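You operate a simulated robot arm through the tools that you are given. There is no shell and no other tool.

The job below is to be done with a simulated two-armed robot. You get a single attempt, and the scene is never put back.

TASK
Pick up the taped jar with white lid with one hand, pass it to the other hand and put it on the top of the tray bench. Set down upright: taped jar with white lid.

Only the result counts: the job must be done as asked and must still hold three seconds after the hand-in. Knocking over, shifting, dropping, spilling or breaking anything else fails it. Lids that push on must go on centred and level and be pressed home; caps that screw on are set level and turned clockwise until they are tight.

THE ROBOT
Two 7-joint arms with two-finger grippers on one trunk, on a base that moves. Base frame: it is fixed to the floor where the robot stands at the start and does not move with it; the origin is under the middle of the robot, x ahead of it, y to its left, z up. Lengths are in mm, angles in degrees, forces in N, time in s.
The left shoulder is at the start at [60, 123, 945], the right one opposite. With the tool pointing down near the work surface each hand reaches from about 360 to 800 mm from the robot's upright axis, wherever it stands, measured 20 degrees to its own side. Places, roughly: taped jar with white lid [-1250, 3250, 750]; top of the tray bench [1200, 300, 800]. Payload 1.47 kg a hand.
Tool frame (each hand has its own): the origin (TCP) lies between the finger pads and is the grasp point; the fingertips stand 16 mm ahead of it; z points along the fingers, y is the line along which they close. The gripper opens to 87 mm; its body begins 55 mm behind the TCP.
Orientation is that of the tool frame in the base frame, as [roll, pitch, yaw] about the fixed x, y, z axes, in that order (R = Rz(yaw) Ry(pitch) Rx(roll)). With the fingers straight down and closing along the base's y, the tool's x points along the base's -x, its y along +y and its z along -z.

THE INTERFACE
- The arms move only by the tool send_rows. It takes "left_series", "right_series" or both (then of equal length, played together; a hand with none holds still); each is a list of rows, each an object of numbers (a shift or turn left out is 0, a gripper value left out holds the last): "dx", "dy", "dz": the shift along the tool's x, y, z in units of 20 mm (1.0 is 20 mm); "wx", "wy", "wz": the turn, a rotation vector about the tool's x, y, z in units of 4 degrees (1.0 is 4 degrees). In form: [{"dx": .., "dy": .., "dz": .., "wx": .., "wy": .., "wz": ..}, ...]. A call has 1 to 20 rows; each row shifts and turns the commanded pose from where the row before left it, along the tool's axes as they then stand. "left_fingers" and "right_fingers" are, for a hand that has rows, the finger opening in mm, from 0 to 87, set as the call begins (left out, the last holds). A call with a number of a shift or a turn outside -1 to 1 is refused whole. Rows are played at 5 a second. More than 50 mm and 8.6 degrees between two rows, or a gripper value outside its range, and nothing of the call is played. Where a pose cannot be reached the arm comes as near as it can. A force on the tool above 40 N (or 10 N above the force at the start of the call, whichever is more), or a blocked arm, ends the call early, and 0.2 s more pass. Each finger travels about 153 mm/s and halts on what it meets, pressing with about 28 N; the grip force reading is that of the motor and also rises with nothing between the fingers. The clock runs only during rows and for 0.2 s after the last one: add rows that do not move to give the fingers time. It gives the time, the measured TCP pose, the force on the tool (base axes), the opening and the grip force at its end, in the units of the frame above (readings bear some noise), with the torque about the TCP (base axes, N m) and any sound that the robot's microphone picked up.
- Cameras (640 x 400 px; columns grow to the right, rows downward): "scene" is now at [103.7, -3.6, 1520.5]; the picture's right is [-0.06, -1.00, 0.00], its down [-0.61, 0.03, -0.79] and it looks along [0.79, -0.04, -0.61] (base axes); focal length 248 px, centre (320, 200). "left" rides on the left gripper at [73, -12, -90] in its tool frame; the picture's right is [0.16, 0.99, 0.00], its down [-0.72, 0.12, -0.68] and it looks along [-0.67, 0.11, 0.73] (tool axes); focal length 247 px, centre (320, 200). "right" rides on the right gripper at [73, 12, -90] in its tool frame; the picture's right is [-0.16, 0.99, 0.00], its down [-0.72, -0.12, -0.68] and it looks along [-0.67, -0.11, 0.73] (tool axes); focal length 247 px, centre (320, 200).
- capture(camera): a new picture of that camera. No time passes.
- lift_body(by): moves the trunk up (or, below 0, down) by that many mm; the arms and the scene camera ride with it, the base frame stays. It gives what a move gives, with no picture.
- base_move(legs): drives the robot by 1 to 6 legs, each [ahead, left, turn to the left] in mm, mm and degrees, along the robot's own axes; the way and the turn of a leg run together, so that a leg with both is an arc; at most 1500 mm and 180 degrees a leg. The arms and the cameras ride along, it lands a little off, and it stops where it bumps. It gives what a move gives.
- turn_head(pan, tilt): turns the head with the scene camera to pan (to the left, within 120 degrees either way) and tilt (down, from -29 to 69), counted from straight ahead of the robot. It gives what a move gives.
- locate(camera, pixels): for up to 12 pixels [column, row] of the newest picture of that camera ("zoom" is the newest enlarged one), the place [x, y, z] in the base frame of the surface seen there, good to about 3 mm, but the place of the scene camera against the robot may be out by one fixed shift of up to 12 mm in any direction. No time passes.
- inspect(camera, box): a new picture of the part [left, top, right, bottom] of that camera's present view, enlarged. No time passes.
- finish_job(): hands the job in; it is judged then, once.

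Unless the task says otherwise, let go and move clear before handing in.

The tools are called after ">>>" as a command line: name --argument value ..., lists and objects as JSON in quotes. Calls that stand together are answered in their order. send_rows: Moves the arms, as the interface text tells. Its arguments: {"type":"object","properties":{"left_series":{"type":"array","items":{"type":"object","properties":{"dx":{"type":"number"},"dy":{"type":"number"},"dz":{"type":"number"},"wx":{"type":"number"},"wy":{"type":"number"},"wz":{"type":"number"}}}},"left_fingers":{"type":"number"},"right_series":{"type":"array","items":{"type":"object","properties":{"dx":{"type":"number"},"dy":{"type":"number"},"dz":{"type":"number"},"wx":{"type":"number"},"wy":{"type":"number"},"wz":{"type":"number"}}}},"right_fingers":{"type":"number"}},"required":[]} The other tools are called the same way: lift_body (by) moves the trunk up or down; base_move (legs) drives the base; turn_head (pan, tilt) turns the head that bears the scene camera; capture (camera) takes a picture; locate (camera, pixels) gives the place of the surface under pixels of a picture; inspect (camera, box) takes an enlarged picture of a part of a camera's view; finish_job () hands the job in.

At the start:

```text
time_s: 0.0
left_ee_pos: [432.6, 169.4, 1100.2]
left_orientation: [-179.9, 0.0, -180.0]
left_contact_force: [-0.3, -0.1, -1.0]
left_ft_torque: [-0.02, 0.0, -0.01]
left_gripper_width: 86.9
left_gripper_force: 0.0
right_ee_pos: [421.1, -197.0, 1086.5]
right_orientation: [180.0, 0.0, -180.0]
right_contact_force: [-1.3, -0.6, -0.7]
right_ft_torque: [0.03, 0.01, -0.01]
right_gripper_width: 87.3
right_gripper_force: 0.1
trunk travel left (down, up): [-100.0, 130.0]
robot x, y, heading: [-1.9, 2.6, 0.1]
head pan, tilt (commanded): [-3.2, 37.4]
```

scene: 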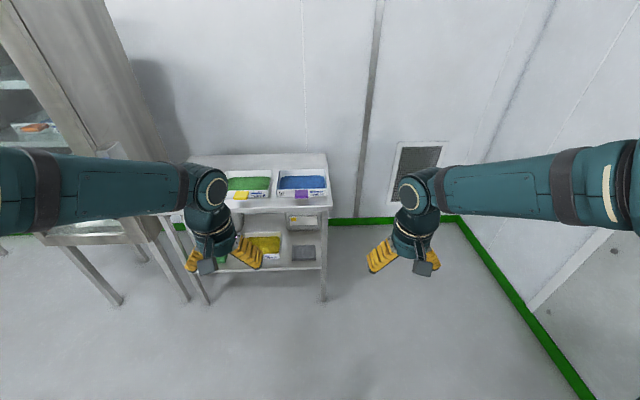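
right: 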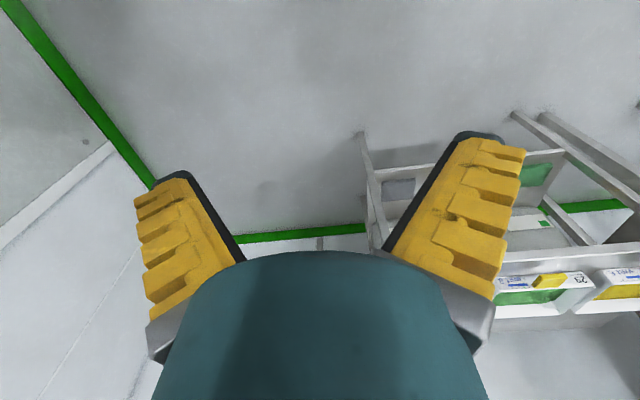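
left: 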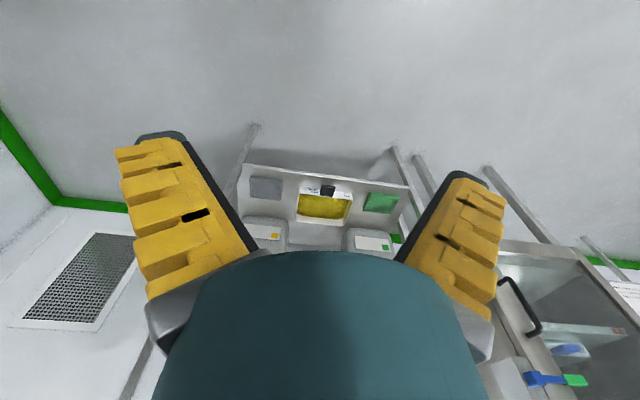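

The scene picture shows the tray bench ahead (around pixels 180-330, 150-300) with a green and a blue tray on its top. The jar is far behind on the left, so I look around with the head first.

>>> inspect --camera "scene" --box '[160, 130, 360, 310]'

>>> locate --camera "scene" --pixels '[[200, 160], [325, 155], [328, 203], [240, 210], [290, 205], [250, 160], [245, 183], [300, 182], [270, 175], [290, 163], [322, 300], [190, 300]]'

>>> turn_head --pan 110 --tilt 20

```text
2.22 times, centred on (260, 220) of scene
```

zoom: 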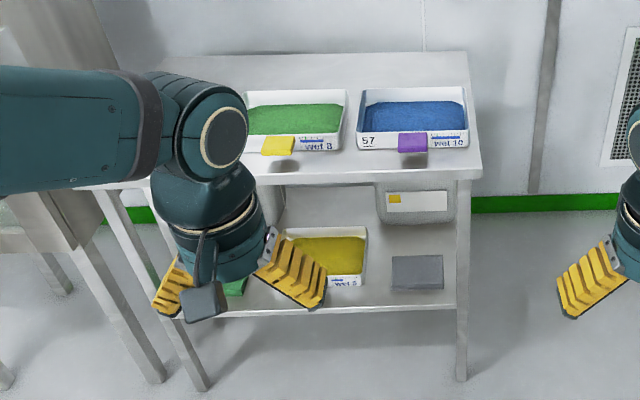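

```text
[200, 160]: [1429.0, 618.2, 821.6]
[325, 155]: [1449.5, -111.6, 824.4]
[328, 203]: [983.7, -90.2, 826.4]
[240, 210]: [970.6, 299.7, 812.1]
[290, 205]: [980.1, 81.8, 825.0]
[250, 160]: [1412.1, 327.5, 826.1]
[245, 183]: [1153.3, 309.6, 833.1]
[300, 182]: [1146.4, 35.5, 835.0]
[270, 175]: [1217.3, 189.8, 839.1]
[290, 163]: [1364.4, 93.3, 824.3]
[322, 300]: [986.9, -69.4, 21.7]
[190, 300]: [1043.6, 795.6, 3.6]
```

```text
time_s: 1.9
left_ee_pos: [431.6, 169.3, 1100.1]
left_orientation: [180.0, 0.0, -180.0]
left_contact_force: [-0.3, 0.4, -0.7]
left_ft_torque: [0.04, 0.01, -0.01]
left_gripper_width: 87.0
left_gripper_force: 0.1
right_ee_pos: [421.7, -195.9, 1086.7]
right_orientation: [179.9, 0.0, -179.9]
right_contact_force: [0.6, -0.4, 1.2]
right_ft_torque: [0.0, -0.01, 0.01]
right_gripper_width: 87.3
right_gripper_force: 0.1
trunk travel left (down, up): [-100.0, 130.0]
robot x, y, heading: [-1.9, 2.3, -0.1]
head pan, tilt (commanded): [110.0, 20.0]
```

The bench top spans about x 975-1450, y -90 to about 650 at z ~825, and trays stand on its right part. I now look to the left rear for the jar.

>>> capture --camera "scene"

```text
taken
```

scene: 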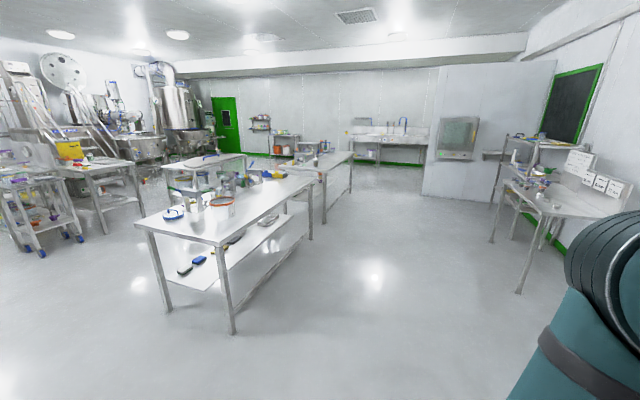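

The jar should be near column 315, row 167 in this view (table stuff around pixels 230-350, 140-200). I zoom in there.

>>> inspect --camera "scene" --box '[220, 120, 380, 220]'

>>> locate --camera "scene" --pixels '[[145, 225], [222, 240], [312, 182], [250, 200], [310, 155], [325, 165], [350, 158], [235, 160], [298, 158], [225, 180], [330, 220], [400, 230]]'

```text
4.00 times, centred on (300, 170) of scene
```

zoom: 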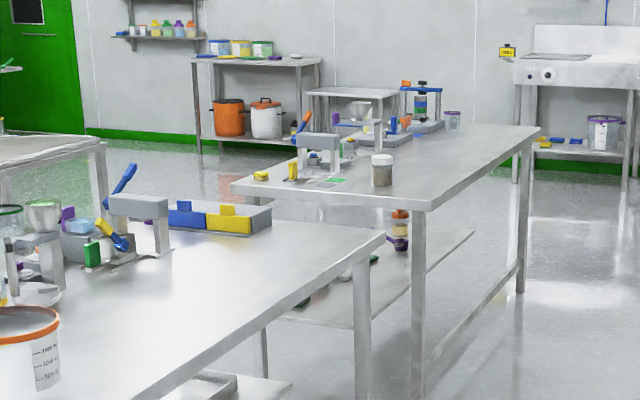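

```text
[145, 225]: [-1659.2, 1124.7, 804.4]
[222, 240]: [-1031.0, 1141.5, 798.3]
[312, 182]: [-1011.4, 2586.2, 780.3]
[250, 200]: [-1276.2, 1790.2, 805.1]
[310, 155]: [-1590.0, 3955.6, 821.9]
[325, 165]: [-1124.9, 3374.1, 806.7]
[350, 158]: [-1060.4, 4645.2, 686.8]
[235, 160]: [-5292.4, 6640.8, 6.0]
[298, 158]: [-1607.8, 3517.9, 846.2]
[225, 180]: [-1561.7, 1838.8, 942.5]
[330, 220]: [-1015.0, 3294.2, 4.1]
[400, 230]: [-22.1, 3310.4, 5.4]
```

A jar with a white lid shows at zoom pixel (382,170) on the second bench, near its corner. I locate it and the bench corners.

>>> locate --camera "zoom" --pixels '[[382, 158], [382, 175], [382, 188], [428, 208], [232, 187], [540, 130], [330, 195], [385, 236], [320, 140], [260, 176], [450, 122], [350, 150]]'

>>> inspect --camera "scene" --box '[280, 140, 344, 180]'

```text
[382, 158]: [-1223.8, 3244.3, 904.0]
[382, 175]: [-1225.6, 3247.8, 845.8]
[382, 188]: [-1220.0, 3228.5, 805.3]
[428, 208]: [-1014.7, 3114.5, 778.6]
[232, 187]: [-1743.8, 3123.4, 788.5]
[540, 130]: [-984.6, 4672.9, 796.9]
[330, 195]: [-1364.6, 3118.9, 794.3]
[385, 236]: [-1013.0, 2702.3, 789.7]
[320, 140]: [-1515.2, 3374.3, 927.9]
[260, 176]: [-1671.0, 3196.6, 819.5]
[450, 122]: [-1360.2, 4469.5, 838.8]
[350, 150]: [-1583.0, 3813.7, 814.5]
```

```text
10.00 times, centred on (312, 160) of scene
```

zoom: 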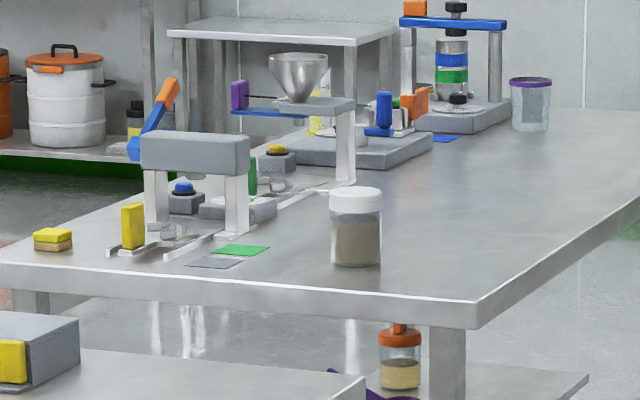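

The jar with white lid stands near [-1225, 3248], base ~790, top ~905, on a bench whose open side faces +x. I look at the rest of the room along the driving way before moving.

>>> locate --camera "scene" --pixels '[[518, 292], [490, 242], [505, 180], [620, 215], [550, 255], [425, 195], [470, 200], [372, 275], [300, 330], [400, 330], [545, 205], [232, 333]]'

>>> turn_head --pan 55 --tilt 35

>>> capture --camera "scene"

```text
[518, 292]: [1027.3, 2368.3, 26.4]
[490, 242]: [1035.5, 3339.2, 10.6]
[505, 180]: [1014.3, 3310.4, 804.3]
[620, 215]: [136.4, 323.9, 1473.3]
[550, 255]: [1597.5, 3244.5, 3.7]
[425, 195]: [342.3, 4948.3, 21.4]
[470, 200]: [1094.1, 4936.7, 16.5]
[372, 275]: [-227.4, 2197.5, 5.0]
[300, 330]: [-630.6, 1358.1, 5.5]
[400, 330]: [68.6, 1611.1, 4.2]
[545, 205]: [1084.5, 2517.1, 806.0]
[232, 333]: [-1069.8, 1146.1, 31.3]
```

```text
time_s: 3.2
left_ee_pos: [431.4, 168.9, 1099.7]
left_orientation: [-179.9, 0.0, -180.0]
left_contact_force: [0.0, -0.1, 0.5]
left_ft_torque: [0.01, 0.0, -0.03]
left_gripper_width: 87.0
left_gripper_force: 0.1
right_ee_pos: [421.5, -197.4, 1085.3]
right_orientation: [-180.0, 0.0, -180.0]
right_contact_force: [0.6, -0.1, 0.3]
right_ft_torque: [0.01, 0.0, 0.02]
right_gripper_width: 87.0
right_gripper_force: 0.1
trunk travel left (down, up): [-100.0, 130.0]
robot x, y, heading: [-0.3, -2.5, 0.2]
head pan, tilt (commanded): [55.0, 35.0]
```

```text
taken
```

scene: 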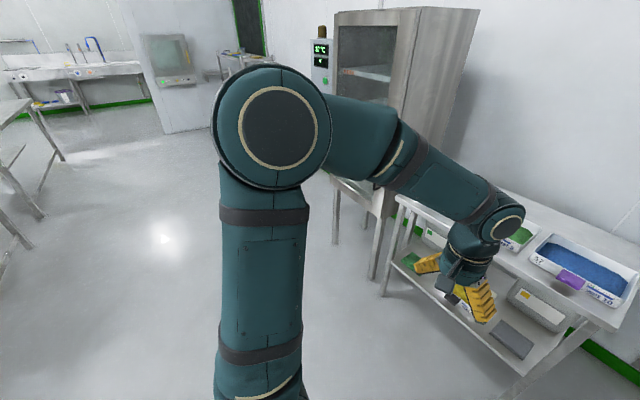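

The corridor between the bench (x ≈ -1015) and the side table (x ≈ 1014) is clear floor, and the cabinet by the tray bench is beyond x ≈ 970. I turn left and drive along +y, then turn to face the jar's bench.

>>> base_move --legs '[[0, 0, 90], [1500, 0, 0], [1500, 0, 0]]'

>>> turn_head --pan 60 --tilt 35

>>> capture --camera "scene"

```text
time_s: 21.4
left_ee_pos: [-55.7, 3445.4, 1099.3]
left_orientation: [179.9, 0.0, -93.2]
left_contact_force: [0.1, 0.6, 0.0]
left_ft_torque: [0.0, -0.03, 0.01]
left_gripper_width: 86.9
left_gripper_force: 0.0
right_ee_pos: [308.6, 3412.6, 1085.4]
right_orientation: [-179.9, 0.0, -93.3]
right_contact_force: [0.6, 0.4, 0.2]
right_ft_torque: [-0.01, 0.02, 0.02]
right_gripper_width: 87.3
right_gripper_force: 0.0
trunk travel left (down, up): [-100.0, 130.0]
robot x, y, heading: [87.9, 3002.2, 86.8]
head pan, tilt (commanded): [55.0, 35.0]
```

```text
time_s: 22.1
left_ee_pos: [-56.1, 3444.7, 1099.4]
left_orientation: [-179.9, 0.0, -93.3]
left_contact_force: [-0.4, 0.1, -0.5]
left_ft_torque: [-0.03, 0.02, -0.01]
left_gripper_width: 86.8
left_gripper_force: 0.2
right_ee_pos: [309.2, 3413.3, 1085.9]
right_orientation: [-180.0, 0.0, -93.2]
right_contact_force: [-0.5, -0.5, 1.1]
right_ft_torque: [-0.03, -0.01, 0.0]
right_gripper_width: 87.1
right_gripper_force: 0.1
trunk travel left (down, up): [-100.0, 130.0]
robot x, y, heading: [87.3, 2998.7, 86.5]
head pan, tilt (commanded): [60.0, 35.0]
```

```text
taken
```

scene: 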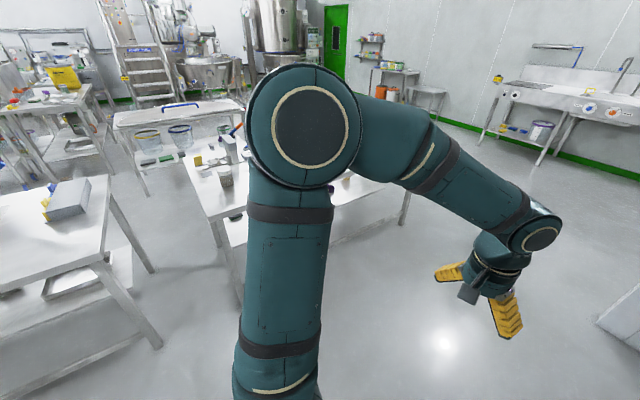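

The robot is at (87, 2999) heading 86.5, and the jar is seen near pixel (226,175) partly behind the left arm. I turn to face the bench (-x) and advance part of the way.

>>> base_move --legs '[[0, 0, 93.5], [450, -100, 0]]'

>>> turn_head --pan -15 --tilt 40

>>> capture --camera "scene"

```text
time_s: 28.9
left_ee_pos: [-788.2, 2904.2, 1099.5]
left_orientation: [-180.0, 0.0, 2.2]
left_contact_force: [0.1, 0.0, -0.1]
left_ft_torque: [0.0, -0.02, -0.02]
left_gripper_width: 87.0
left_gripper_force: 0.1
right_ee_pos: [-792.1, 3268.9, 1084.5]
right_orientation: [-180.0, 0.0, 2.2]
right_contact_force: [-0.1, 0.1, 0.2]
right_ft_torque: [-0.02, 0.04, 0.01]
right_gripper_width: 86.9
right_gripper_force: 0.0
trunk travel left (down, up): [-100.0, 130.0]
robot x, y, heading: [-360.8, 3089.3, -177.6]
head pan, tilt (commanded): [60.0, 35.0]
```

```text
time_s: 30.3
left_ee_pos: [-788.5, 2903.2, 1099.5]
left_orientation: [180.0, 0.0, 2.2]
left_contact_force: [0.4, 0.4, -0.3]
left_ft_torque: [0.01, -0.01, -0.02]
left_gripper_width: 87.2
left_gripper_force: 0.1
right_ee_pos: [-790.0, 3269.1, 1085.0]
right_orientation: [180.0, 0.1, 2.3]
right_contact_force: [-0.4, -0.7, -0.3]
right_ft_torque: [-0.01, -0.02, -0.01]
right_gripper_width: 87.0
right_gripper_force: 0.1
trunk travel left (down, up): [-100.0, 130.0]
robot x, y, heading: [-362.9, 3085.4, -177.9]
head pan, tilt (commanded): [-15.0, 40.0]
```

```text
taken
```

scene: 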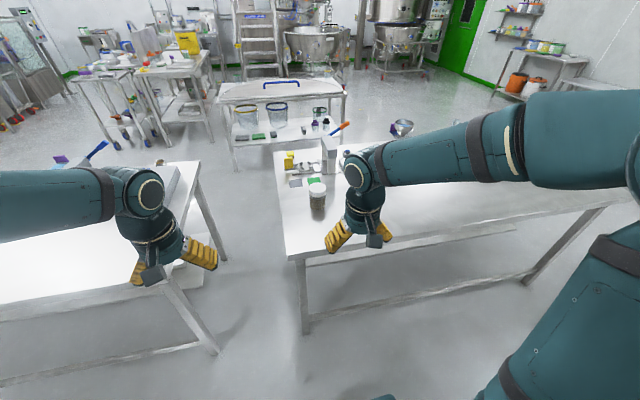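

The jar shows at pixels (308-327, 182-218), just left of the right gripper. I zoom in and locate it.

>>> inspect --camera "scene" --box '[270, 130, 398, 210]'

>>> locate --camera "zoom" --pixels '[[236, 260], [236, 300], [196, 269], [277, 269], [236, 340], [236, 375], [150, 320], [100, 390], [290, 330], [330, 150], [90, 150], [225, 250]]'

```text
5.00 times, centred on (334, 170) of scene
```

zoom: 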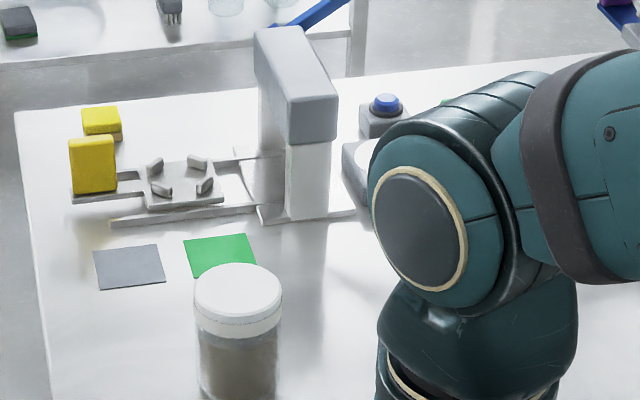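

```text
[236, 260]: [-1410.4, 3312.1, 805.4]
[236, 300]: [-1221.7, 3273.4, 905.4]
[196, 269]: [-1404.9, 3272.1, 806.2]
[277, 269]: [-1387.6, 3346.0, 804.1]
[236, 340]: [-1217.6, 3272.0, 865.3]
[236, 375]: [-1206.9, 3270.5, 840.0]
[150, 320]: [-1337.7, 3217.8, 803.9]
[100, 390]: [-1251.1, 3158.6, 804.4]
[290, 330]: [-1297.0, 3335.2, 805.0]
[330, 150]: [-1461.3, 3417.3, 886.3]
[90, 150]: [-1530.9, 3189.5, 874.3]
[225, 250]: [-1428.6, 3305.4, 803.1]
```

The bench top reads about z 804 here and the jar's lid top about z 905. I take a closer zoom of the jar itself.

>>> inspect --camera "scene" --box '[285, 175, 349, 215]'

>>> locate --camera "zoom" --pixels '[[325, 85], [325, 110], [240, 110], [405, 110], [325, 130], [325, 155], [325, 200], [325, 280], [325, 340], [255, 250], [390, 250], [325, 320]]'

```text
10.00 times, centred on (317, 195) of scene
```

zoom: 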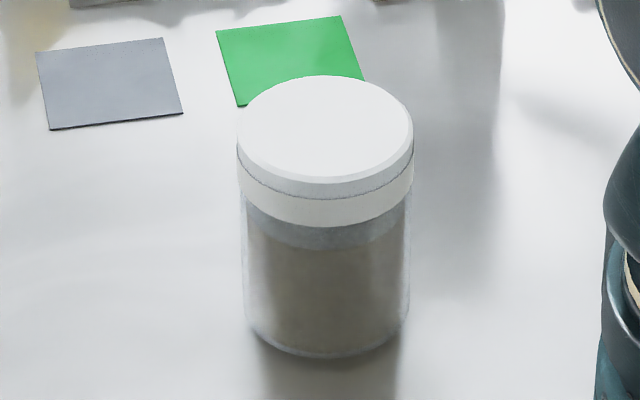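

```text
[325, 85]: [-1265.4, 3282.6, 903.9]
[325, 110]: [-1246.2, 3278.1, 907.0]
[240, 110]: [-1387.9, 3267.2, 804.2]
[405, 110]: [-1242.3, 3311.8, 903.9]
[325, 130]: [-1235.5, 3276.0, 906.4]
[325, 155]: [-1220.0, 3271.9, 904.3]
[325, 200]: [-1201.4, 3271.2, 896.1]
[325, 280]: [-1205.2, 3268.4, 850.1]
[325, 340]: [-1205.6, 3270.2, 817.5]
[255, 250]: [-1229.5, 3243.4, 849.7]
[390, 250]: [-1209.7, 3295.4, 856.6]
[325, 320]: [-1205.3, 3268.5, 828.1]
```

The jar stands upright at about (-1236, 3276): lid top z ≈ 905, bench z ≈ 804, so it is about 101 mm tall with a ~70 mm lid sealed by a white band. I drive 200 mm closer so the right hand can take it from above.

>>> base_move --legs '[[200, 0, 0]]'

>>> capture --camera "right"

>>> capture --camera "scene"

```text
time_s: 32.0
left_ee_pos: [-991.3, 2892.8, 1100.0]
left_orientation: [-179.9, -0.1, 2.5]
left_contact_force: [-0.5, 0.8, 0.1]
left_ft_torque: [-0.04, -0.02, -0.01]
left_gripper_width: 86.9
left_gripper_force: 0.1
right_ee_pos: [-995.1, 3258.7, 1084.8]
right_orientation: [-180.0, -0.2, 2.5]
right_contact_force: [-0.7, 0.8, -0.6]
right_ft_torque: [0.0, -0.02, 0.04]
right_gripper_width: 87.2
right_gripper_force: 0.0
trunk travel left (down, up): [-100.0, 130.0]
robot x, y, heading: [-564.9, 3082.0, -177.2]
head pan, tilt (commanded): [-15.0, 40.0]
```

```text
taken
```

right: 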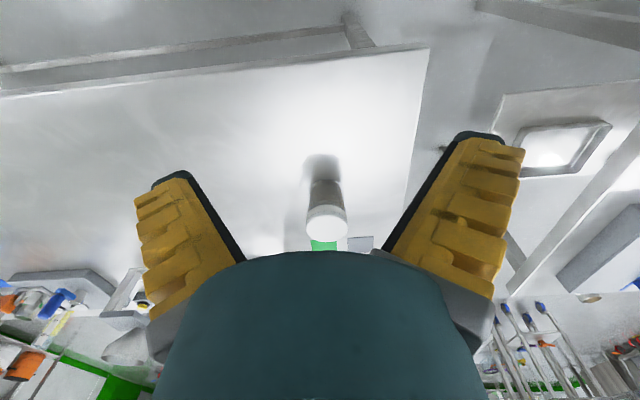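

```text
taken
```

scene: 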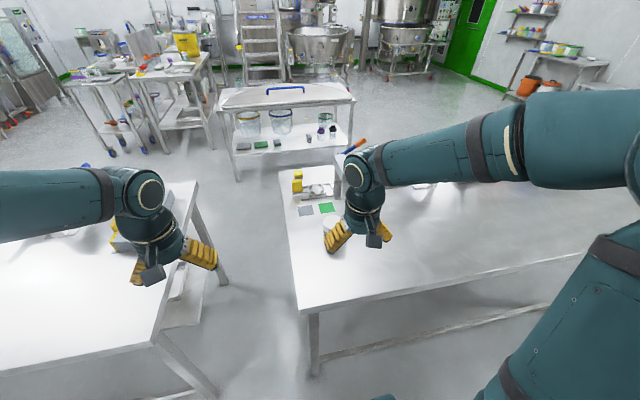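

In the right wrist picture the jar is at (325,170-235), its lid top around (327,225). I locate the lid, the bench, and the finger edges for their size.

>>> inspect --camera "right" --box '[272, 140, 384, 250]'

>>> locate --camera "right" --pixels '[[327, 225], [327, 210], [310, 225], [345, 225], [325, 185], [250, 150], [380, 180], [350, 130], [180, 175], [160, 190], [140, 205], [235, 255]]'

```text
3.64 times, centred on (328, 195) of right
```

zoom: 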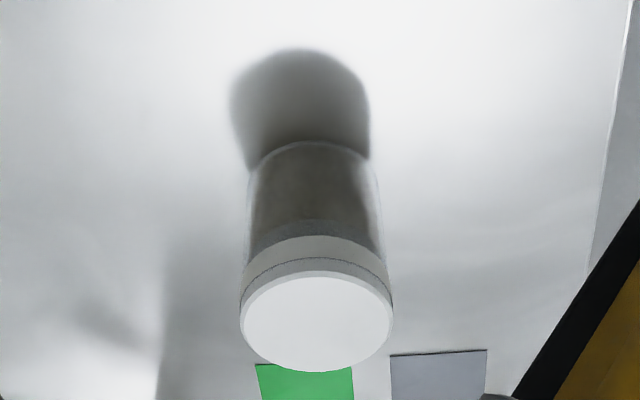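

```text
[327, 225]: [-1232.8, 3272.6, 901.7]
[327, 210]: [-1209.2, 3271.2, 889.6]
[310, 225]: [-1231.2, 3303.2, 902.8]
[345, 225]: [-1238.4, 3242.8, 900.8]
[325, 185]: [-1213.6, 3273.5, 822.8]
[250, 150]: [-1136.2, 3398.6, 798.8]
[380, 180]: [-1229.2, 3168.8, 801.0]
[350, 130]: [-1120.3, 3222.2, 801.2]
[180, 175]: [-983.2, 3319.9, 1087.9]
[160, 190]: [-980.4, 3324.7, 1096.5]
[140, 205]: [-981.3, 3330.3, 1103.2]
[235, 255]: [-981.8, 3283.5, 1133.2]
```

The wrist camera puts the bench at z ≈ 800 and the lid top at z ≈ 902. I locate the lid's edges in the enlarged picture.

>>> locate --camera "zoom" --pixels '[[316, 320], [246, 315], [386, 315], [316, 283], [318, 366], [316, 262], [316, 248], [316, 225], [316, 190], [310, 150], [255, 200], [376, 200]]'

>>> locate --camera "right" --pixels '[[150, 185], [185, 175], [195, 190], [137, 230], [205, 200], [240, 260], [475, 140], [500, 142], [522, 155], [460, 145], [445, 165], [385, 250]]'

```text
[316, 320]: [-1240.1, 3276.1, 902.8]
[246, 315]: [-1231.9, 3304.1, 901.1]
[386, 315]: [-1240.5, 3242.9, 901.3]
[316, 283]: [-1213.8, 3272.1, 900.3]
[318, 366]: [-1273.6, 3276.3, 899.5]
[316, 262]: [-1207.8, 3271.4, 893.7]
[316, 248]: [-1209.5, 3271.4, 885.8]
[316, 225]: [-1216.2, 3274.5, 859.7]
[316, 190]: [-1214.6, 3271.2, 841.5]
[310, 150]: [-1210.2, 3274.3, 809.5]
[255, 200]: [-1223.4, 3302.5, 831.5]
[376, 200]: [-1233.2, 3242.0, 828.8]
```

```text
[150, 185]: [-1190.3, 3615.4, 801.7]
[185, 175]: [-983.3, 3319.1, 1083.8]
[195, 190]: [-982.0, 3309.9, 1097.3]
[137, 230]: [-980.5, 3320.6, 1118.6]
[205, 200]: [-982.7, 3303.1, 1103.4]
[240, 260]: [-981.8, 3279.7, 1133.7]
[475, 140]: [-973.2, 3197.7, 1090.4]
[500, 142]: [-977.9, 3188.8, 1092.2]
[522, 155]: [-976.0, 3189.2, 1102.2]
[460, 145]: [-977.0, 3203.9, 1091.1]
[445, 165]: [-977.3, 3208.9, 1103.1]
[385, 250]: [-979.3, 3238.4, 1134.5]
```

The lid centre is about (-1241, 3274) with a diameter of about 68 mm, and the fingers are about 26-30 mm wide. I move the right hand level to a point above the jar.

>>> send_rows --right_series '[{"dx": -0.943, "dy": -0.1}, {"dx": -0.943, "dy": -0.1}, {"dx": -0.943, "dy": -0.1}, {"dx": -0.943, "dy": -0.1}, {"dx": -0.943, "dy": -0.1}, {"dx": -0.943, "dy": -0.1}, {"dx": -0.943, "dy": -0.1}, {"dx": -0.943, "dy": -0.1}, {"dx": -0.943, "dy": -0.1}, {"dx": -0.943, "dy": -0.1}, {"dx": -0.943, "dy": -0.1}, {"dx": -0.943, "dy": -0.1}, {"dx": -0.943, "dy": -0.1}, {"dx": 0}]' --right_fingers 87

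>>> capture --camera "right"

```text
time_s: 35.0
left_ee_pos: [-990.7, 2892.7, 1099.9]
left_orientation: [180.0, -0.1, 2.5]
left_contact_force: [-0.3, -0.4, -0.1]
left_ft_torque: [-0.02, 0.0, 0.0]
left_gripper_width: 87.2
left_gripper_force: 0.1
right_ee_pos: [-1242.6, 3275.3, 1086.0]
right_orientation: [-180.0, 0.0, 2.4]
right_contact_force: [-0.4, 0.3, -0.4]
right_ft_torque: [0.02, 0.01, 0.01]
right_gripper_width: 86.9
right_gripper_force: 0.1
trunk travel left (down, up): [-100.0, 130.0]
robot x, y, heading: [-568.9, 3080.0, -177.4]
head pan, tilt (commanded): [-15.0, 40.0]
```

```text
taken
```

right: 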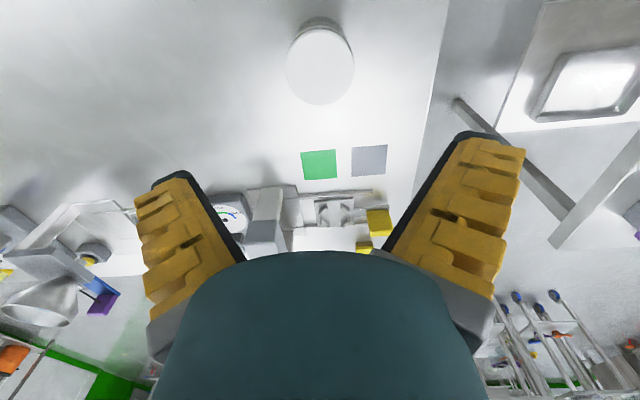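

The lid is now in the wrist view around (320,65), roughly below the fingers. I locate its edges for the exact centre.

>>> inspect --camera "right" --box '[256, 0, 384, 110]'

>>> locate --camera "right" --pixels '[[320, 65], [290, 66], [350, 66], [320, 33], [320, 101], [320, 24], [220, 60], [400, 60], [300, 40], [340, 40], [300, 90], [340, 90]]'

```text
3.64 times, centred on (320, 55) of right
```

zoom: 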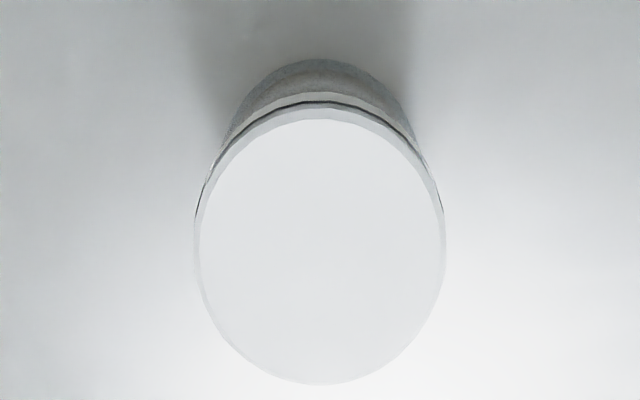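

```text
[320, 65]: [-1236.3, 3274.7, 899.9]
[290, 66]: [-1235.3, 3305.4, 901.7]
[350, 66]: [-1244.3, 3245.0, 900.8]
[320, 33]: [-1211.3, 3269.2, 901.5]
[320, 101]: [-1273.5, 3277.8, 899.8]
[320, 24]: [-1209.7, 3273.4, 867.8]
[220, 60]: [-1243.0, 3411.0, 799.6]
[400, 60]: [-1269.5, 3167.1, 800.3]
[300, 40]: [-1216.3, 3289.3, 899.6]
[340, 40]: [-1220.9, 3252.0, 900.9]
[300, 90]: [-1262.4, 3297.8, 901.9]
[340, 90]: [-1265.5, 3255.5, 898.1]
```

The lid's centre comes out at (-1243, 3275), diameter 70 mm, and the TCP is at (-1242.6, 3275.3). I descend straight down to just above the lid first.

>>> send_rows --right_series '[{"dz": 1}, {"dz": 1}, {"dz": 1}, {"dz": 1}, {"dz": 1}, {"dz": 1}, {"dz": 1}, {"dz": 0.8}, {"dz": 0}]'

>>> capture --camera "right"

>>> capture --camera "scene"

```text
time_s: 37.0
left_ee_pos: [-990.6, 2892.0, 1100.0]
left_orientation: [180.0, 0.0, 2.5]
left_contact_force: [-0.3, 0.8, 0.5]
left_ft_torque: [0.01, 0.01, 0.0]
left_gripper_width: 87.0
left_gripper_force: 0.0
right_ee_pos: [-1240.8, 3273.1, 929.0]
right_orientation: [-179.9, 0.0, 2.5]
right_contact_force: [-0.1, 0.6, 0.2]
right_ft_torque: [0.0, 0.01, -0.01]
right_gripper_width: 87.0
right_gripper_force: 0.0
trunk travel left (down, up): [-100.0, 130.0]
robot x, y, heading: [-564.1, 3080.2, -177.4]
head pan, tilt (commanded): [-15.0, 40.0]
```

```text
taken
```

right: 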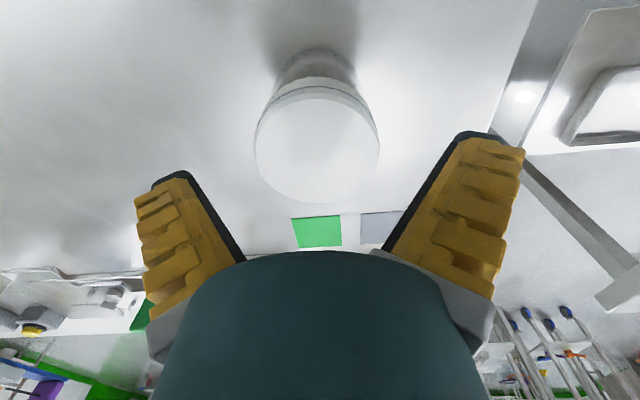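

```text
taken
```

scene: 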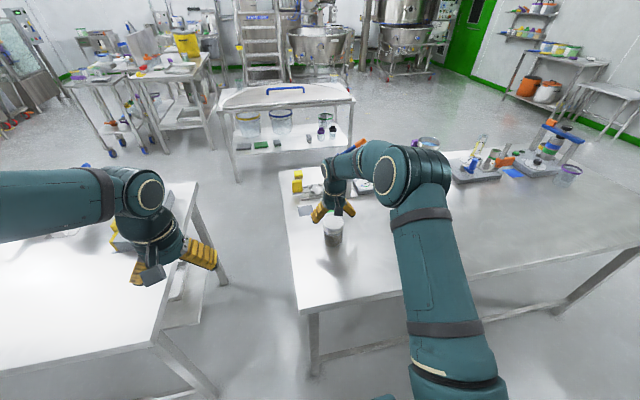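

The lid now fills columns 254-380 in the wrist view. I check its centre against the TCP once more before going down around it.

>>> locate --camera "right" --pixels '[[258, 145], [376, 145], [317, 198], [317, 100], [317, 150], [317, 92], [317, 70], [270, 110], [364, 110]]'

>>> inspect --camera "right" --box '[230, 30, 410, 215]'

```text
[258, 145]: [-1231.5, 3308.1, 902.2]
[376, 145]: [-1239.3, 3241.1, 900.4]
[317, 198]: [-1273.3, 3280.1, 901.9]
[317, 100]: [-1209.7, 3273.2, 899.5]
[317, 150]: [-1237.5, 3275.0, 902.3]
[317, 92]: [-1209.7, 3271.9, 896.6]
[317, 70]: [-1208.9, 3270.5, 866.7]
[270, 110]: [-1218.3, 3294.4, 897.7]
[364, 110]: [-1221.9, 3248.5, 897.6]
```

```text
2.16 times, centred on (320, 122) of right
```

zoom: 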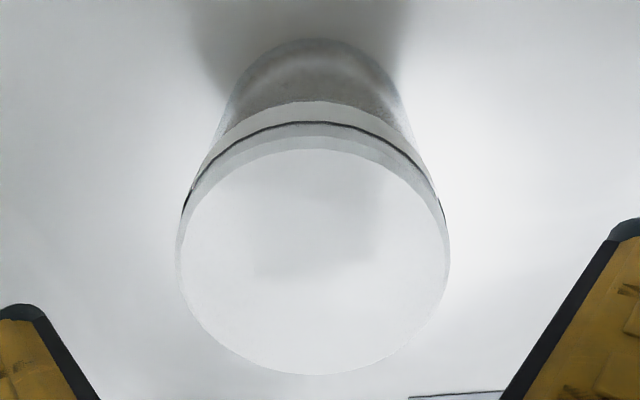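

The TCP is centred on the lid within about 2 mm. I go down 40 mm so that the pads span the lid and the band, then close.

>>> send_rows --right_series '[{"dz": 0.7}, {"dz": 0.7}, {"dz": 0.6}, {"dz": 0}]'

>>> capture --camera "right"

```text
time_s: 38.0
left_ee_pos: [-991.2, 2891.7, 1100.0]
left_orientation: [180.0, -0.1, 2.5]
left_contact_force: [-1.0, -0.3, -0.1]
left_ft_torque: [0.01, -0.01, -0.01]
left_gripper_width: 87.2
left_gripper_force: 0.1
right_ee_pos: [-1241.2, 3271.4, 889.7]
right_orientation: [-180.0, 0.1, 2.5]
right_contact_force: [-0.6, 0.5, 0.2]
right_ft_torque: [-0.01, 0.01, 0.04]
right_gripper_width: 86.9
right_gripper_force: 0.0
trunk travel left (down, up): [-100.0, 130.0]
robot x, y, heading: [-562.7, 3081.3, -177.6]
head pan, tilt (commanded): [-15.0, 40.0]
```

```text
taken
```

right: 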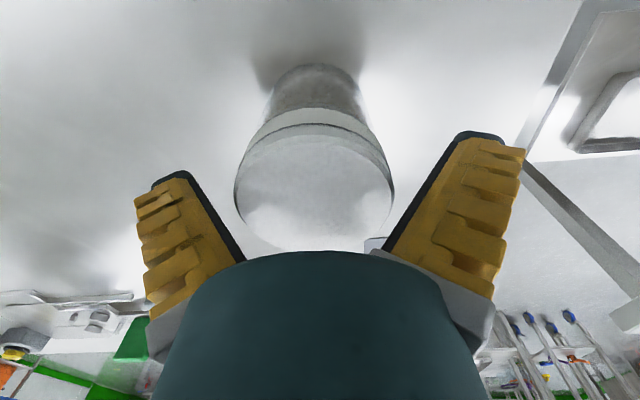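

The lid sits between the open fingers with no contact. I shift 3 mm in y to centre and close the right gripper.

>>> send_rows --right_series '[{"dy": -0.15}, {"dy": 0}]'

>>> send_rows --right_series '[{"dx": 0}, {"dx": 0}, {"dx": 0}, {"dx": 0}, {"dx": 0}]' --right_fingers 50

>>> capture --camera "right"

```text
time_s: 38.6
left_ee_pos: [-990.6, 2891.7, 1099.8]
left_orientation: [-180.0, 0.0, 2.4]
left_contact_force: [0.2, 0.3, -0.5]
left_ft_torque: [-0.02, -0.01, -0.02]
left_gripper_width: 87.0
left_gripper_force: 0.1
right_ee_pos: [-1240.3, 3276.1, 890.1]
right_orientation: [-180.0, -0.1, 2.5]
right_contact_force: [0.0, 0.9, 0.0]
right_ft_torque: [-0.01, 0.01, 0.0]
right_gripper_width: 87.0
right_gripper_force: 0.0
trunk travel left (down, up): [-100.0, 130.0]
robot x, y, heading: [-563.5, 3077.2, -177.5]
head pan, tilt (commanded): [-15.0, 40.0]
```

```text
time_s: 39.8
left_ee_pos: [-991.2, 2892.9, 1099.7]
left_orientation: [180.0, 0.0, 2.5]
left_contact_force: [-0.3, -0.3, 0.0]
left_ft_torque: [-0.03, -0.01, -0.02]
left_gripper_width: 86.8
left_gripper_force: 0.1
right_ee_pos: [-1241.5, 3275.9, 890.1]
right_orientation: [180.0, 0.0, 2.6]
right_contact_force: [0.0, -0.2, 0.0]
right_ft_torque: [0.04, 0.0, -0.03]
right_gripper_width: 67.1
right_gripper_force: 28.5
trunk travel left (down, up): [-100.0, 130.0]
robot x, y, heading: [-570.7, 3077.9, -177.3]
head pan, tilt (commanded): [-15.0, 40.0]
```

```text
taken
```

right: 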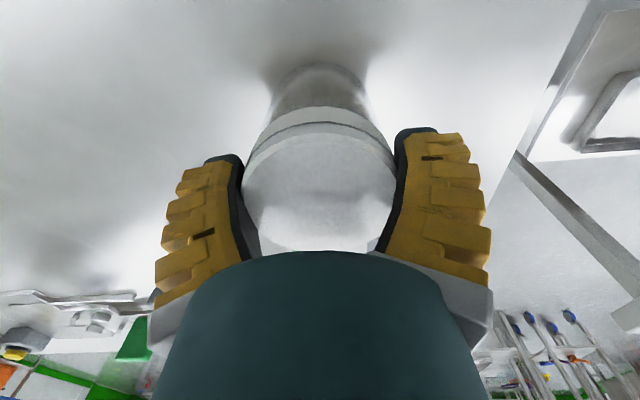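

The fingers stopped at 67.1 mm with 28.5 N on the lid. I lift slowly by 40 mm and check.

>>> send_rows --right_series '[{"dz": -0.25}, {"dz": -0.25}, {"dz": -0.5}, {"dz": -0.5}, {"dz": -0.5}, {"dz": 0}]'

>>> capture --camera "right"

>>> inspect --camera "scene" --box '[270, 160, 398, 260]'

```text
time_s: 41.2
left_ee_pos: [-991.1, 2891.9, 1099.9]
left_orientation: [179.9, -0.1, 2.5]
left_contact_force: [-0.7, 0.0, 0.2]
left_ft_torque: [0.01, 0.01, 0.02]
left_gripper_width: 86.9
left_gripper_force: 0.1
right_ee_pos: [-1241.8, 3275.8, 929.5]
right_orientation: [179.9, 0.1, 2.5]
right_contact_force: [0.5, -0.1, -2.0]
right_ft_torque: [0.02, -0.03, -0.01]
right_gripper_width: 67.5
right_gripper_force: 27.9
trunk travel left (down, up): [-100.0, 130.0]
robot x, y, heading: [-566.4, 3081.2, -177.4]
head pan, tilt (commanded): [-15.0, 40.0]
```

```text
taken
```

right: 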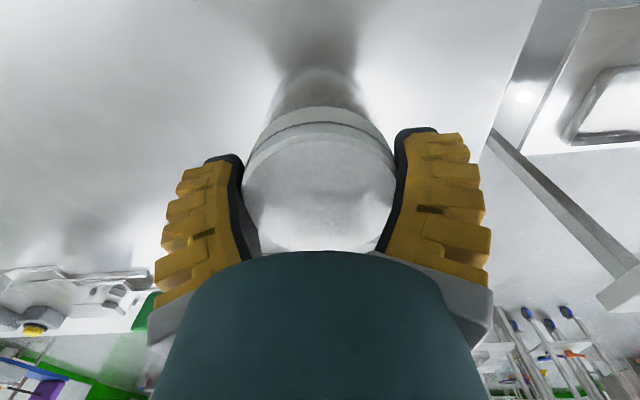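

```text
4.00 times, centred on (334, 210) of scene
```

zoom: 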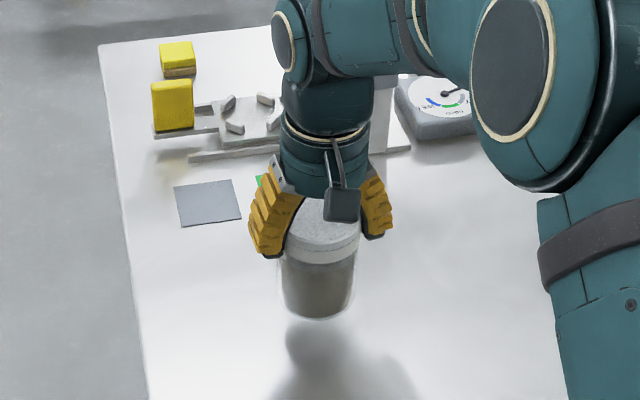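

The jar is clear of the bench and hangs upright, weighing about 2 N. I raise it 100 mm more and bring it to the robot's midline, about 580 mm ahead, for the hand-over.

>>> send_rows --right_series '[{"dz": -1}, {"dz": -1}, {"dz": -1}, {"dz": -1}, {"dz": -1}, {"dx": 0.361, "dy": 0.5}, {"dx": 0.361, "dy": 0.942}, {"dx": 0.361, "dy": 0.942}, {"dx": 0.361, "dy": 0.942}, {"dx": 0.361, "dy": 0.942}, {"dx": 0.361, "dy": 0.942}, {"dx": 0.361, "dy": 0.942}, {"dx": 0.361, "dy": 0.942}, {"dx": 0.361, "dy": 0.942}, {"dx": 0.361, "dy": 0.942}, {"dx": 0.361, "dy": 0.942}, {"dx": 0.361, "dy": 0.942}, {"dx": 0, "dy": 0.442}, {"dx": 0}]'

>>> turn_head --pan 0 --tilt 40

>>> capture --camera "scene"

```text
time_s: 45.2
left_ee_pos: [-990.5, 2892.5, 1100.4]
left_orientation: [180.0, 0.0, 2.4]
left_contact_force: [-0.1, 0.1, 0.2]
left_ft_torque: [0.04, 0.0, -0.01]
left_gripper_width: 87.0
left_gripper_force: 0.1
right_ee_pos: [-1147.5, 3054.5, 1028.9]
right_orientation: [179.9, 0.0, 2.5]
right_contact_force: [-0.8, -0.9, -1.0]
right_ft_torque: [-0.01, -0.01, 0.03]
right_gripper_width: 67.4
right_gripper_force: 27.5
trunk travel left (down, up): [-100.0, 130.0]
robot x, y, heading: [-561.5, 3078.4, -177.6]
head pan, tilt (commanded): [-15.0, 40.0]
```

```text
time_s: 45.9
left_ee_pos: [-989.4, 2891.3, 1100.3]
left_orientation: [-179.9, -0.1, 2.5]
left_contact_force: [-0.5, 0.6, 0.0]
left_ft_torque: [-0.01, -0.05, -0.01]
left_gripper_width: 87.2
left_gripper_force: 0.1
right_ee_pos: [-1147.5, 3054.8, 1029.8]
right_orientation: [-180.0, 0.0, 2.6]
right_contact_force: [0.3, 0.5, -1.7]
right_ft_torque: [0.03, 0.0, 0.04]
right_gripper_width: 67.4
right_gripper_force: 27.9
trunk travel left (down, up): [-100.0, 130.0]
robot x, y, heading: [-566.9, 3077.1, -177.6]
head pan, tilt (commanded): [0.0, 40.0]
```

```text
taken
```

scene: 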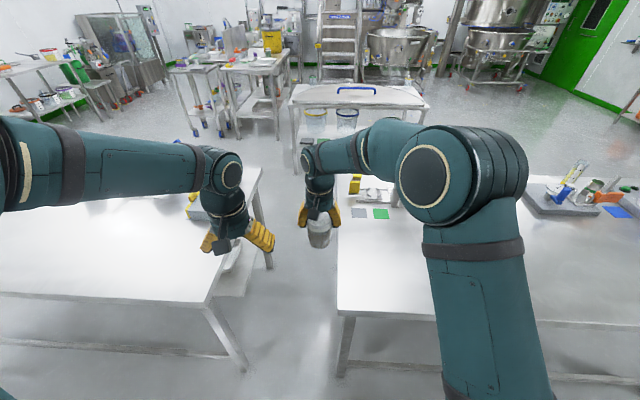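

The jar hangs at the midline (pixel 320,230). I move the left hand 60 mm forward and tilt it so its fingers point forward and about 35° below level.

>>> send_rows --left_series '[{"dx": -1}, {"dx": -1}, {"dx": -1}, {"wy": -0.982}, {"wy": -0.982}, {"wy": -0.982}, {"wy": -0.982}, {"wy": -0.982}, {"wy": -0.982}, {"wy": -0.982}, {"wy": 0}]' --left_fingers 87

>>> capture --camera "scene"

```text
time_s: 48.3
left_ee_pos: [-1053.0, 2888.8, 1099.6]
left_orientation: [180.0, 27.5, 2.5]
left_contact_force: [-0.3, -0.3, -0.8]
left_ft_torque: [-0.02, 0.05, 0.01]
left_gripper_width: 86.9
left_gripper_force: 0.0
right_ee_pos: [-1146.6, 3053.5, 1029.1]
right_orientation: [179.9, -0.1, 2.5]
right_contact_force: [-0.5, 1.1, -1.7]
right_ft_torque: [0.01, 0.01, -0.01]
right_gripper_width: 67.4
right_gripper_force: 27.9
trunk travel left (down, up): [-100.0, 130.0]
robot x, y, heading: [-564.5, 3079.8, -177.6]
head pan, tilt (commanded): [0.0, 40.0]
```

```text
taken
```

scene: 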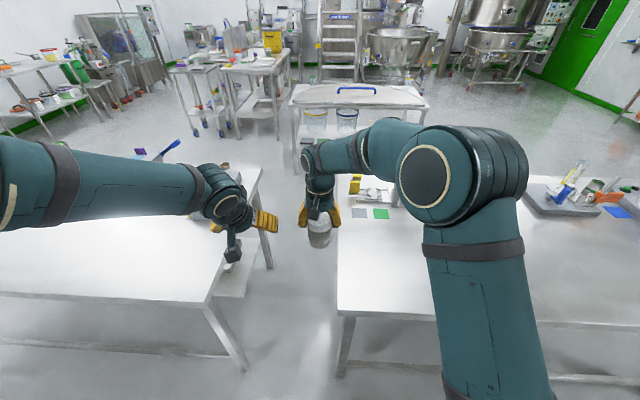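

The tilt goes as planned (pitch 27.5, tool pointing forward-down). I continue to 55°.

>>> send_rows --left_series '[{"wy": -0.982}, {"wy": -0.982}, {"wy": -0.982}, {"wy": -0.982}, {"wy": -0.982}, {"wy": -0.982}, {"wy": -0.982}, {"wy": 0}]'

>>> capture --camera "scene"

>>> capture --camera "left"

```text
time_s: 50.1
left_ee_pos: [-1050.1, 2890.6, 1098.7]
left_orientation: [180.0, 55.0, 2.6]
left_contact_force: [-0.2, 0.3, 0.4]
left_ft_torque: [-0.01, 0.02, 0.0]
left_gripper_width: 87.1
left_gripper_force: 0.1
right_ee_pos: [-1147.0, 3053.1, 1029.8]
right_orientation: [180.0, 0.1, 2.6]
right_contact_force: [0.0, -0.9, -1.0]
right_ft_torque: [0.01, -0.03, -0.01]
right_gripper_width: 67.3
right_gripper_force: 27.7
trunk travel left (down, up): [-100.0, 130.0]
robot x, y, heading: [-565.0, 3080.1, -177.7]
head pan, tilt (commanded): [0.0, 40.0]
```

```text
taken
```

scene: 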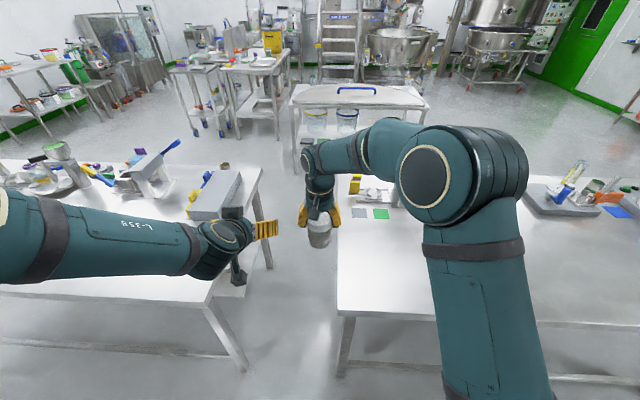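

```text
taken
```

left: 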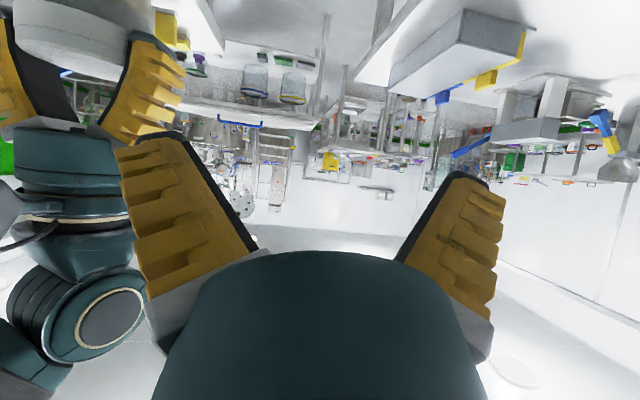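

The left hand reached pitch 55 with the jar visible at its left. I tilt 7° further for clearance under the right hand's camera and lower the left hand to the grip height, still off to the side.

>>> send_rows --left_series '[{"wy": -0.875}, {"wy": -0.875}, {"dx": 0.89, "dz": 0.473}, {"dx": 0.89, "dz": 0.473}, {"dx": 0.89, "dz": 0.473}, {"dx": 0.89, "dz": 0.473}, {"dx": 0.89, "dz": 0.473}, {"dx": 0.89, "dz": 0.473}, {"wy": 0}]'

>>> capture --camera "scene"

>>> capture --camera "left"

```text
time_s: 52.1
left_ee_pos: [-1062.0, 2889.9, 980.5]
left_orientation: [179.9, 62.0, 2.4]
left_contact_force: [-0.5, -0.9, -0.2]
left_ft_torque: [0.01, -0.01, 0.01]
left_gripper_width: 87.0
left_gripper_force: 0.1
left hand out of reach, approached as far as the arm can: row 4, 6
right_ee_pos: [-1145.3, 3054.7, 1030.4]
right_orientation: [-180.0, 0.0, 2.5]
right_contact_force: [-0.5, 0.2, -1.0]
right_ft_torque: [-0.06, -0.03, -0.01]
right_gripper_width: 67.2
right_gripper_force: 27.7
trunk travel left (down, up): [-100.0, 130.0]
robot x, y, heading: [-564.5, 3079.6, -177.6]
head pan, tilt (commanded): [0.0, 40.0]
```

```text
taken
```

scene: 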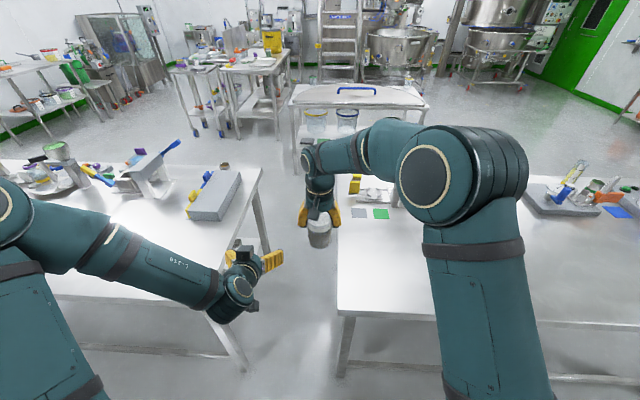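

```text
taken
```

left: 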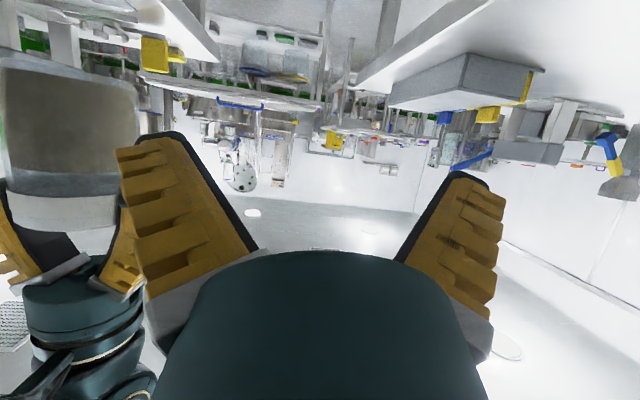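

The left hand is in position to the side (-1062, 2890, 980), though two rows neared its inner reach limit. I move the jar 40 mm further forward for room and bring the left hand sideways towards the midline.

>>> send_rows --right_series '[{"dx": -0.7}, {"dx": -0.7}, {"dx": -0.6}, {"dx": 0}, {"dx": 0}, {"dx": 0}, {"dx": 0}, {"dx": 0}]' --left_series '[{"dx": 0}, {"dx": 0}, {"dx": 0}, {"dy": -0.9}, {"dy": -0.9}, {"dy": -0.9}, {"dy": -0.9}, {"dy": 0}]'

>>> capture --camera "scene"

>>> capture --camera "left"

```text
time_s: 53.9
left_ee_pos: [-1066.8, 2962.5, 980.2]
left_orientation: [-180.0, 62.0, 2.5]
left_contact_force: [-0.5, 0.8, -0.6]
left_ft_torque: [0.0, -0.02, 0.01]
left_gripper_width: 87.2
left_gripper_force: 0.1
right_ee_pos: [-1184.6, 3053.2, 1029.9]
right_orientation: [180.0, 0.0, 2.5]
right_contact_force: [-0.1, -0.6, -1.2]
right_ft_torque: [-0.02, 0.0, -0.01]
right_gripper_width: 67.2
right_gripper_force: 27.8
trunk travel left (down, up): [-100.0, 130.0]
robot x, y, heading: [-565.9, 3078.8, -177.4]
head pan, tilt (commanded): [0.0, 40.0]
```

```text
taken
```

scene: 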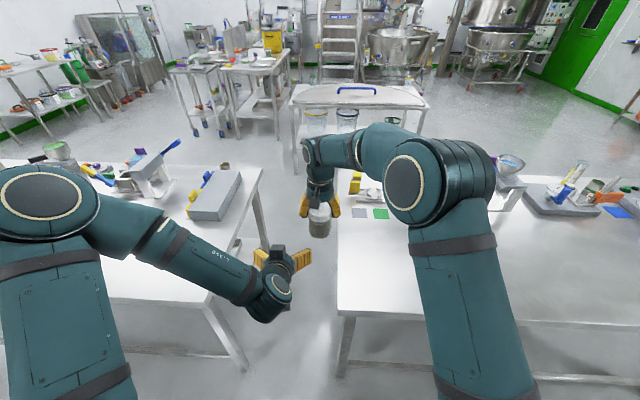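

```text
taken
```

left: 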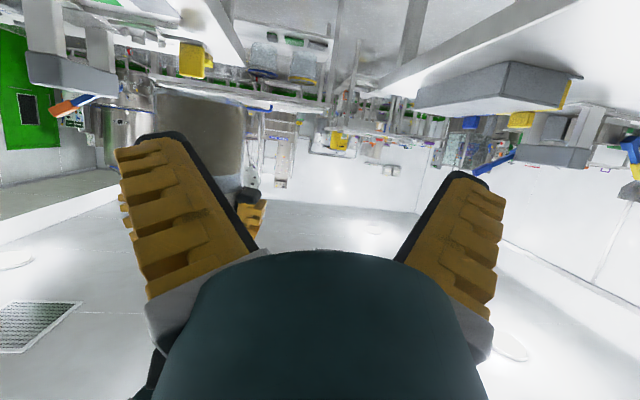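

The left hand followed to y ≈ 2962. I zoom into the hand in the scene view to understand its parts before going nearer.

>>> inspect --camera "scene" --box '[210, 180, 370, 340]'

>>> locate --camera "scene" --pixels '[[278, 252], [262, 258], [300, 262], [270, 300], [280, 275], [240, 280], [320, 212], [320, 230], [308, 205], [333, 207], [325, 175], [312, 155]]'

```text
2.50 times, centred on (290, 260) of scene
```

zoom: 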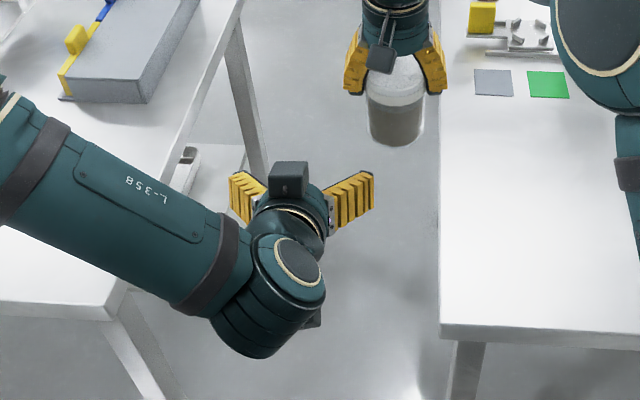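

```text
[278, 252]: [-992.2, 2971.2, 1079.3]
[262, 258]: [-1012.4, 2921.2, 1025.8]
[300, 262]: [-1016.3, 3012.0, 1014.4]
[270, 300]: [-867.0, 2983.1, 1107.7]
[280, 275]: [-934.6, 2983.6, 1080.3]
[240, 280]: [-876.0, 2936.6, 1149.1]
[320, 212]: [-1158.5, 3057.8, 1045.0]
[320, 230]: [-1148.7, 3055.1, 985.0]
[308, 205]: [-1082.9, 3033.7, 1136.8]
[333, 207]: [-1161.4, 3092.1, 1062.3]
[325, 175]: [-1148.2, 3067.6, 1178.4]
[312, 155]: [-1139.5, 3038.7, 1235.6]
```

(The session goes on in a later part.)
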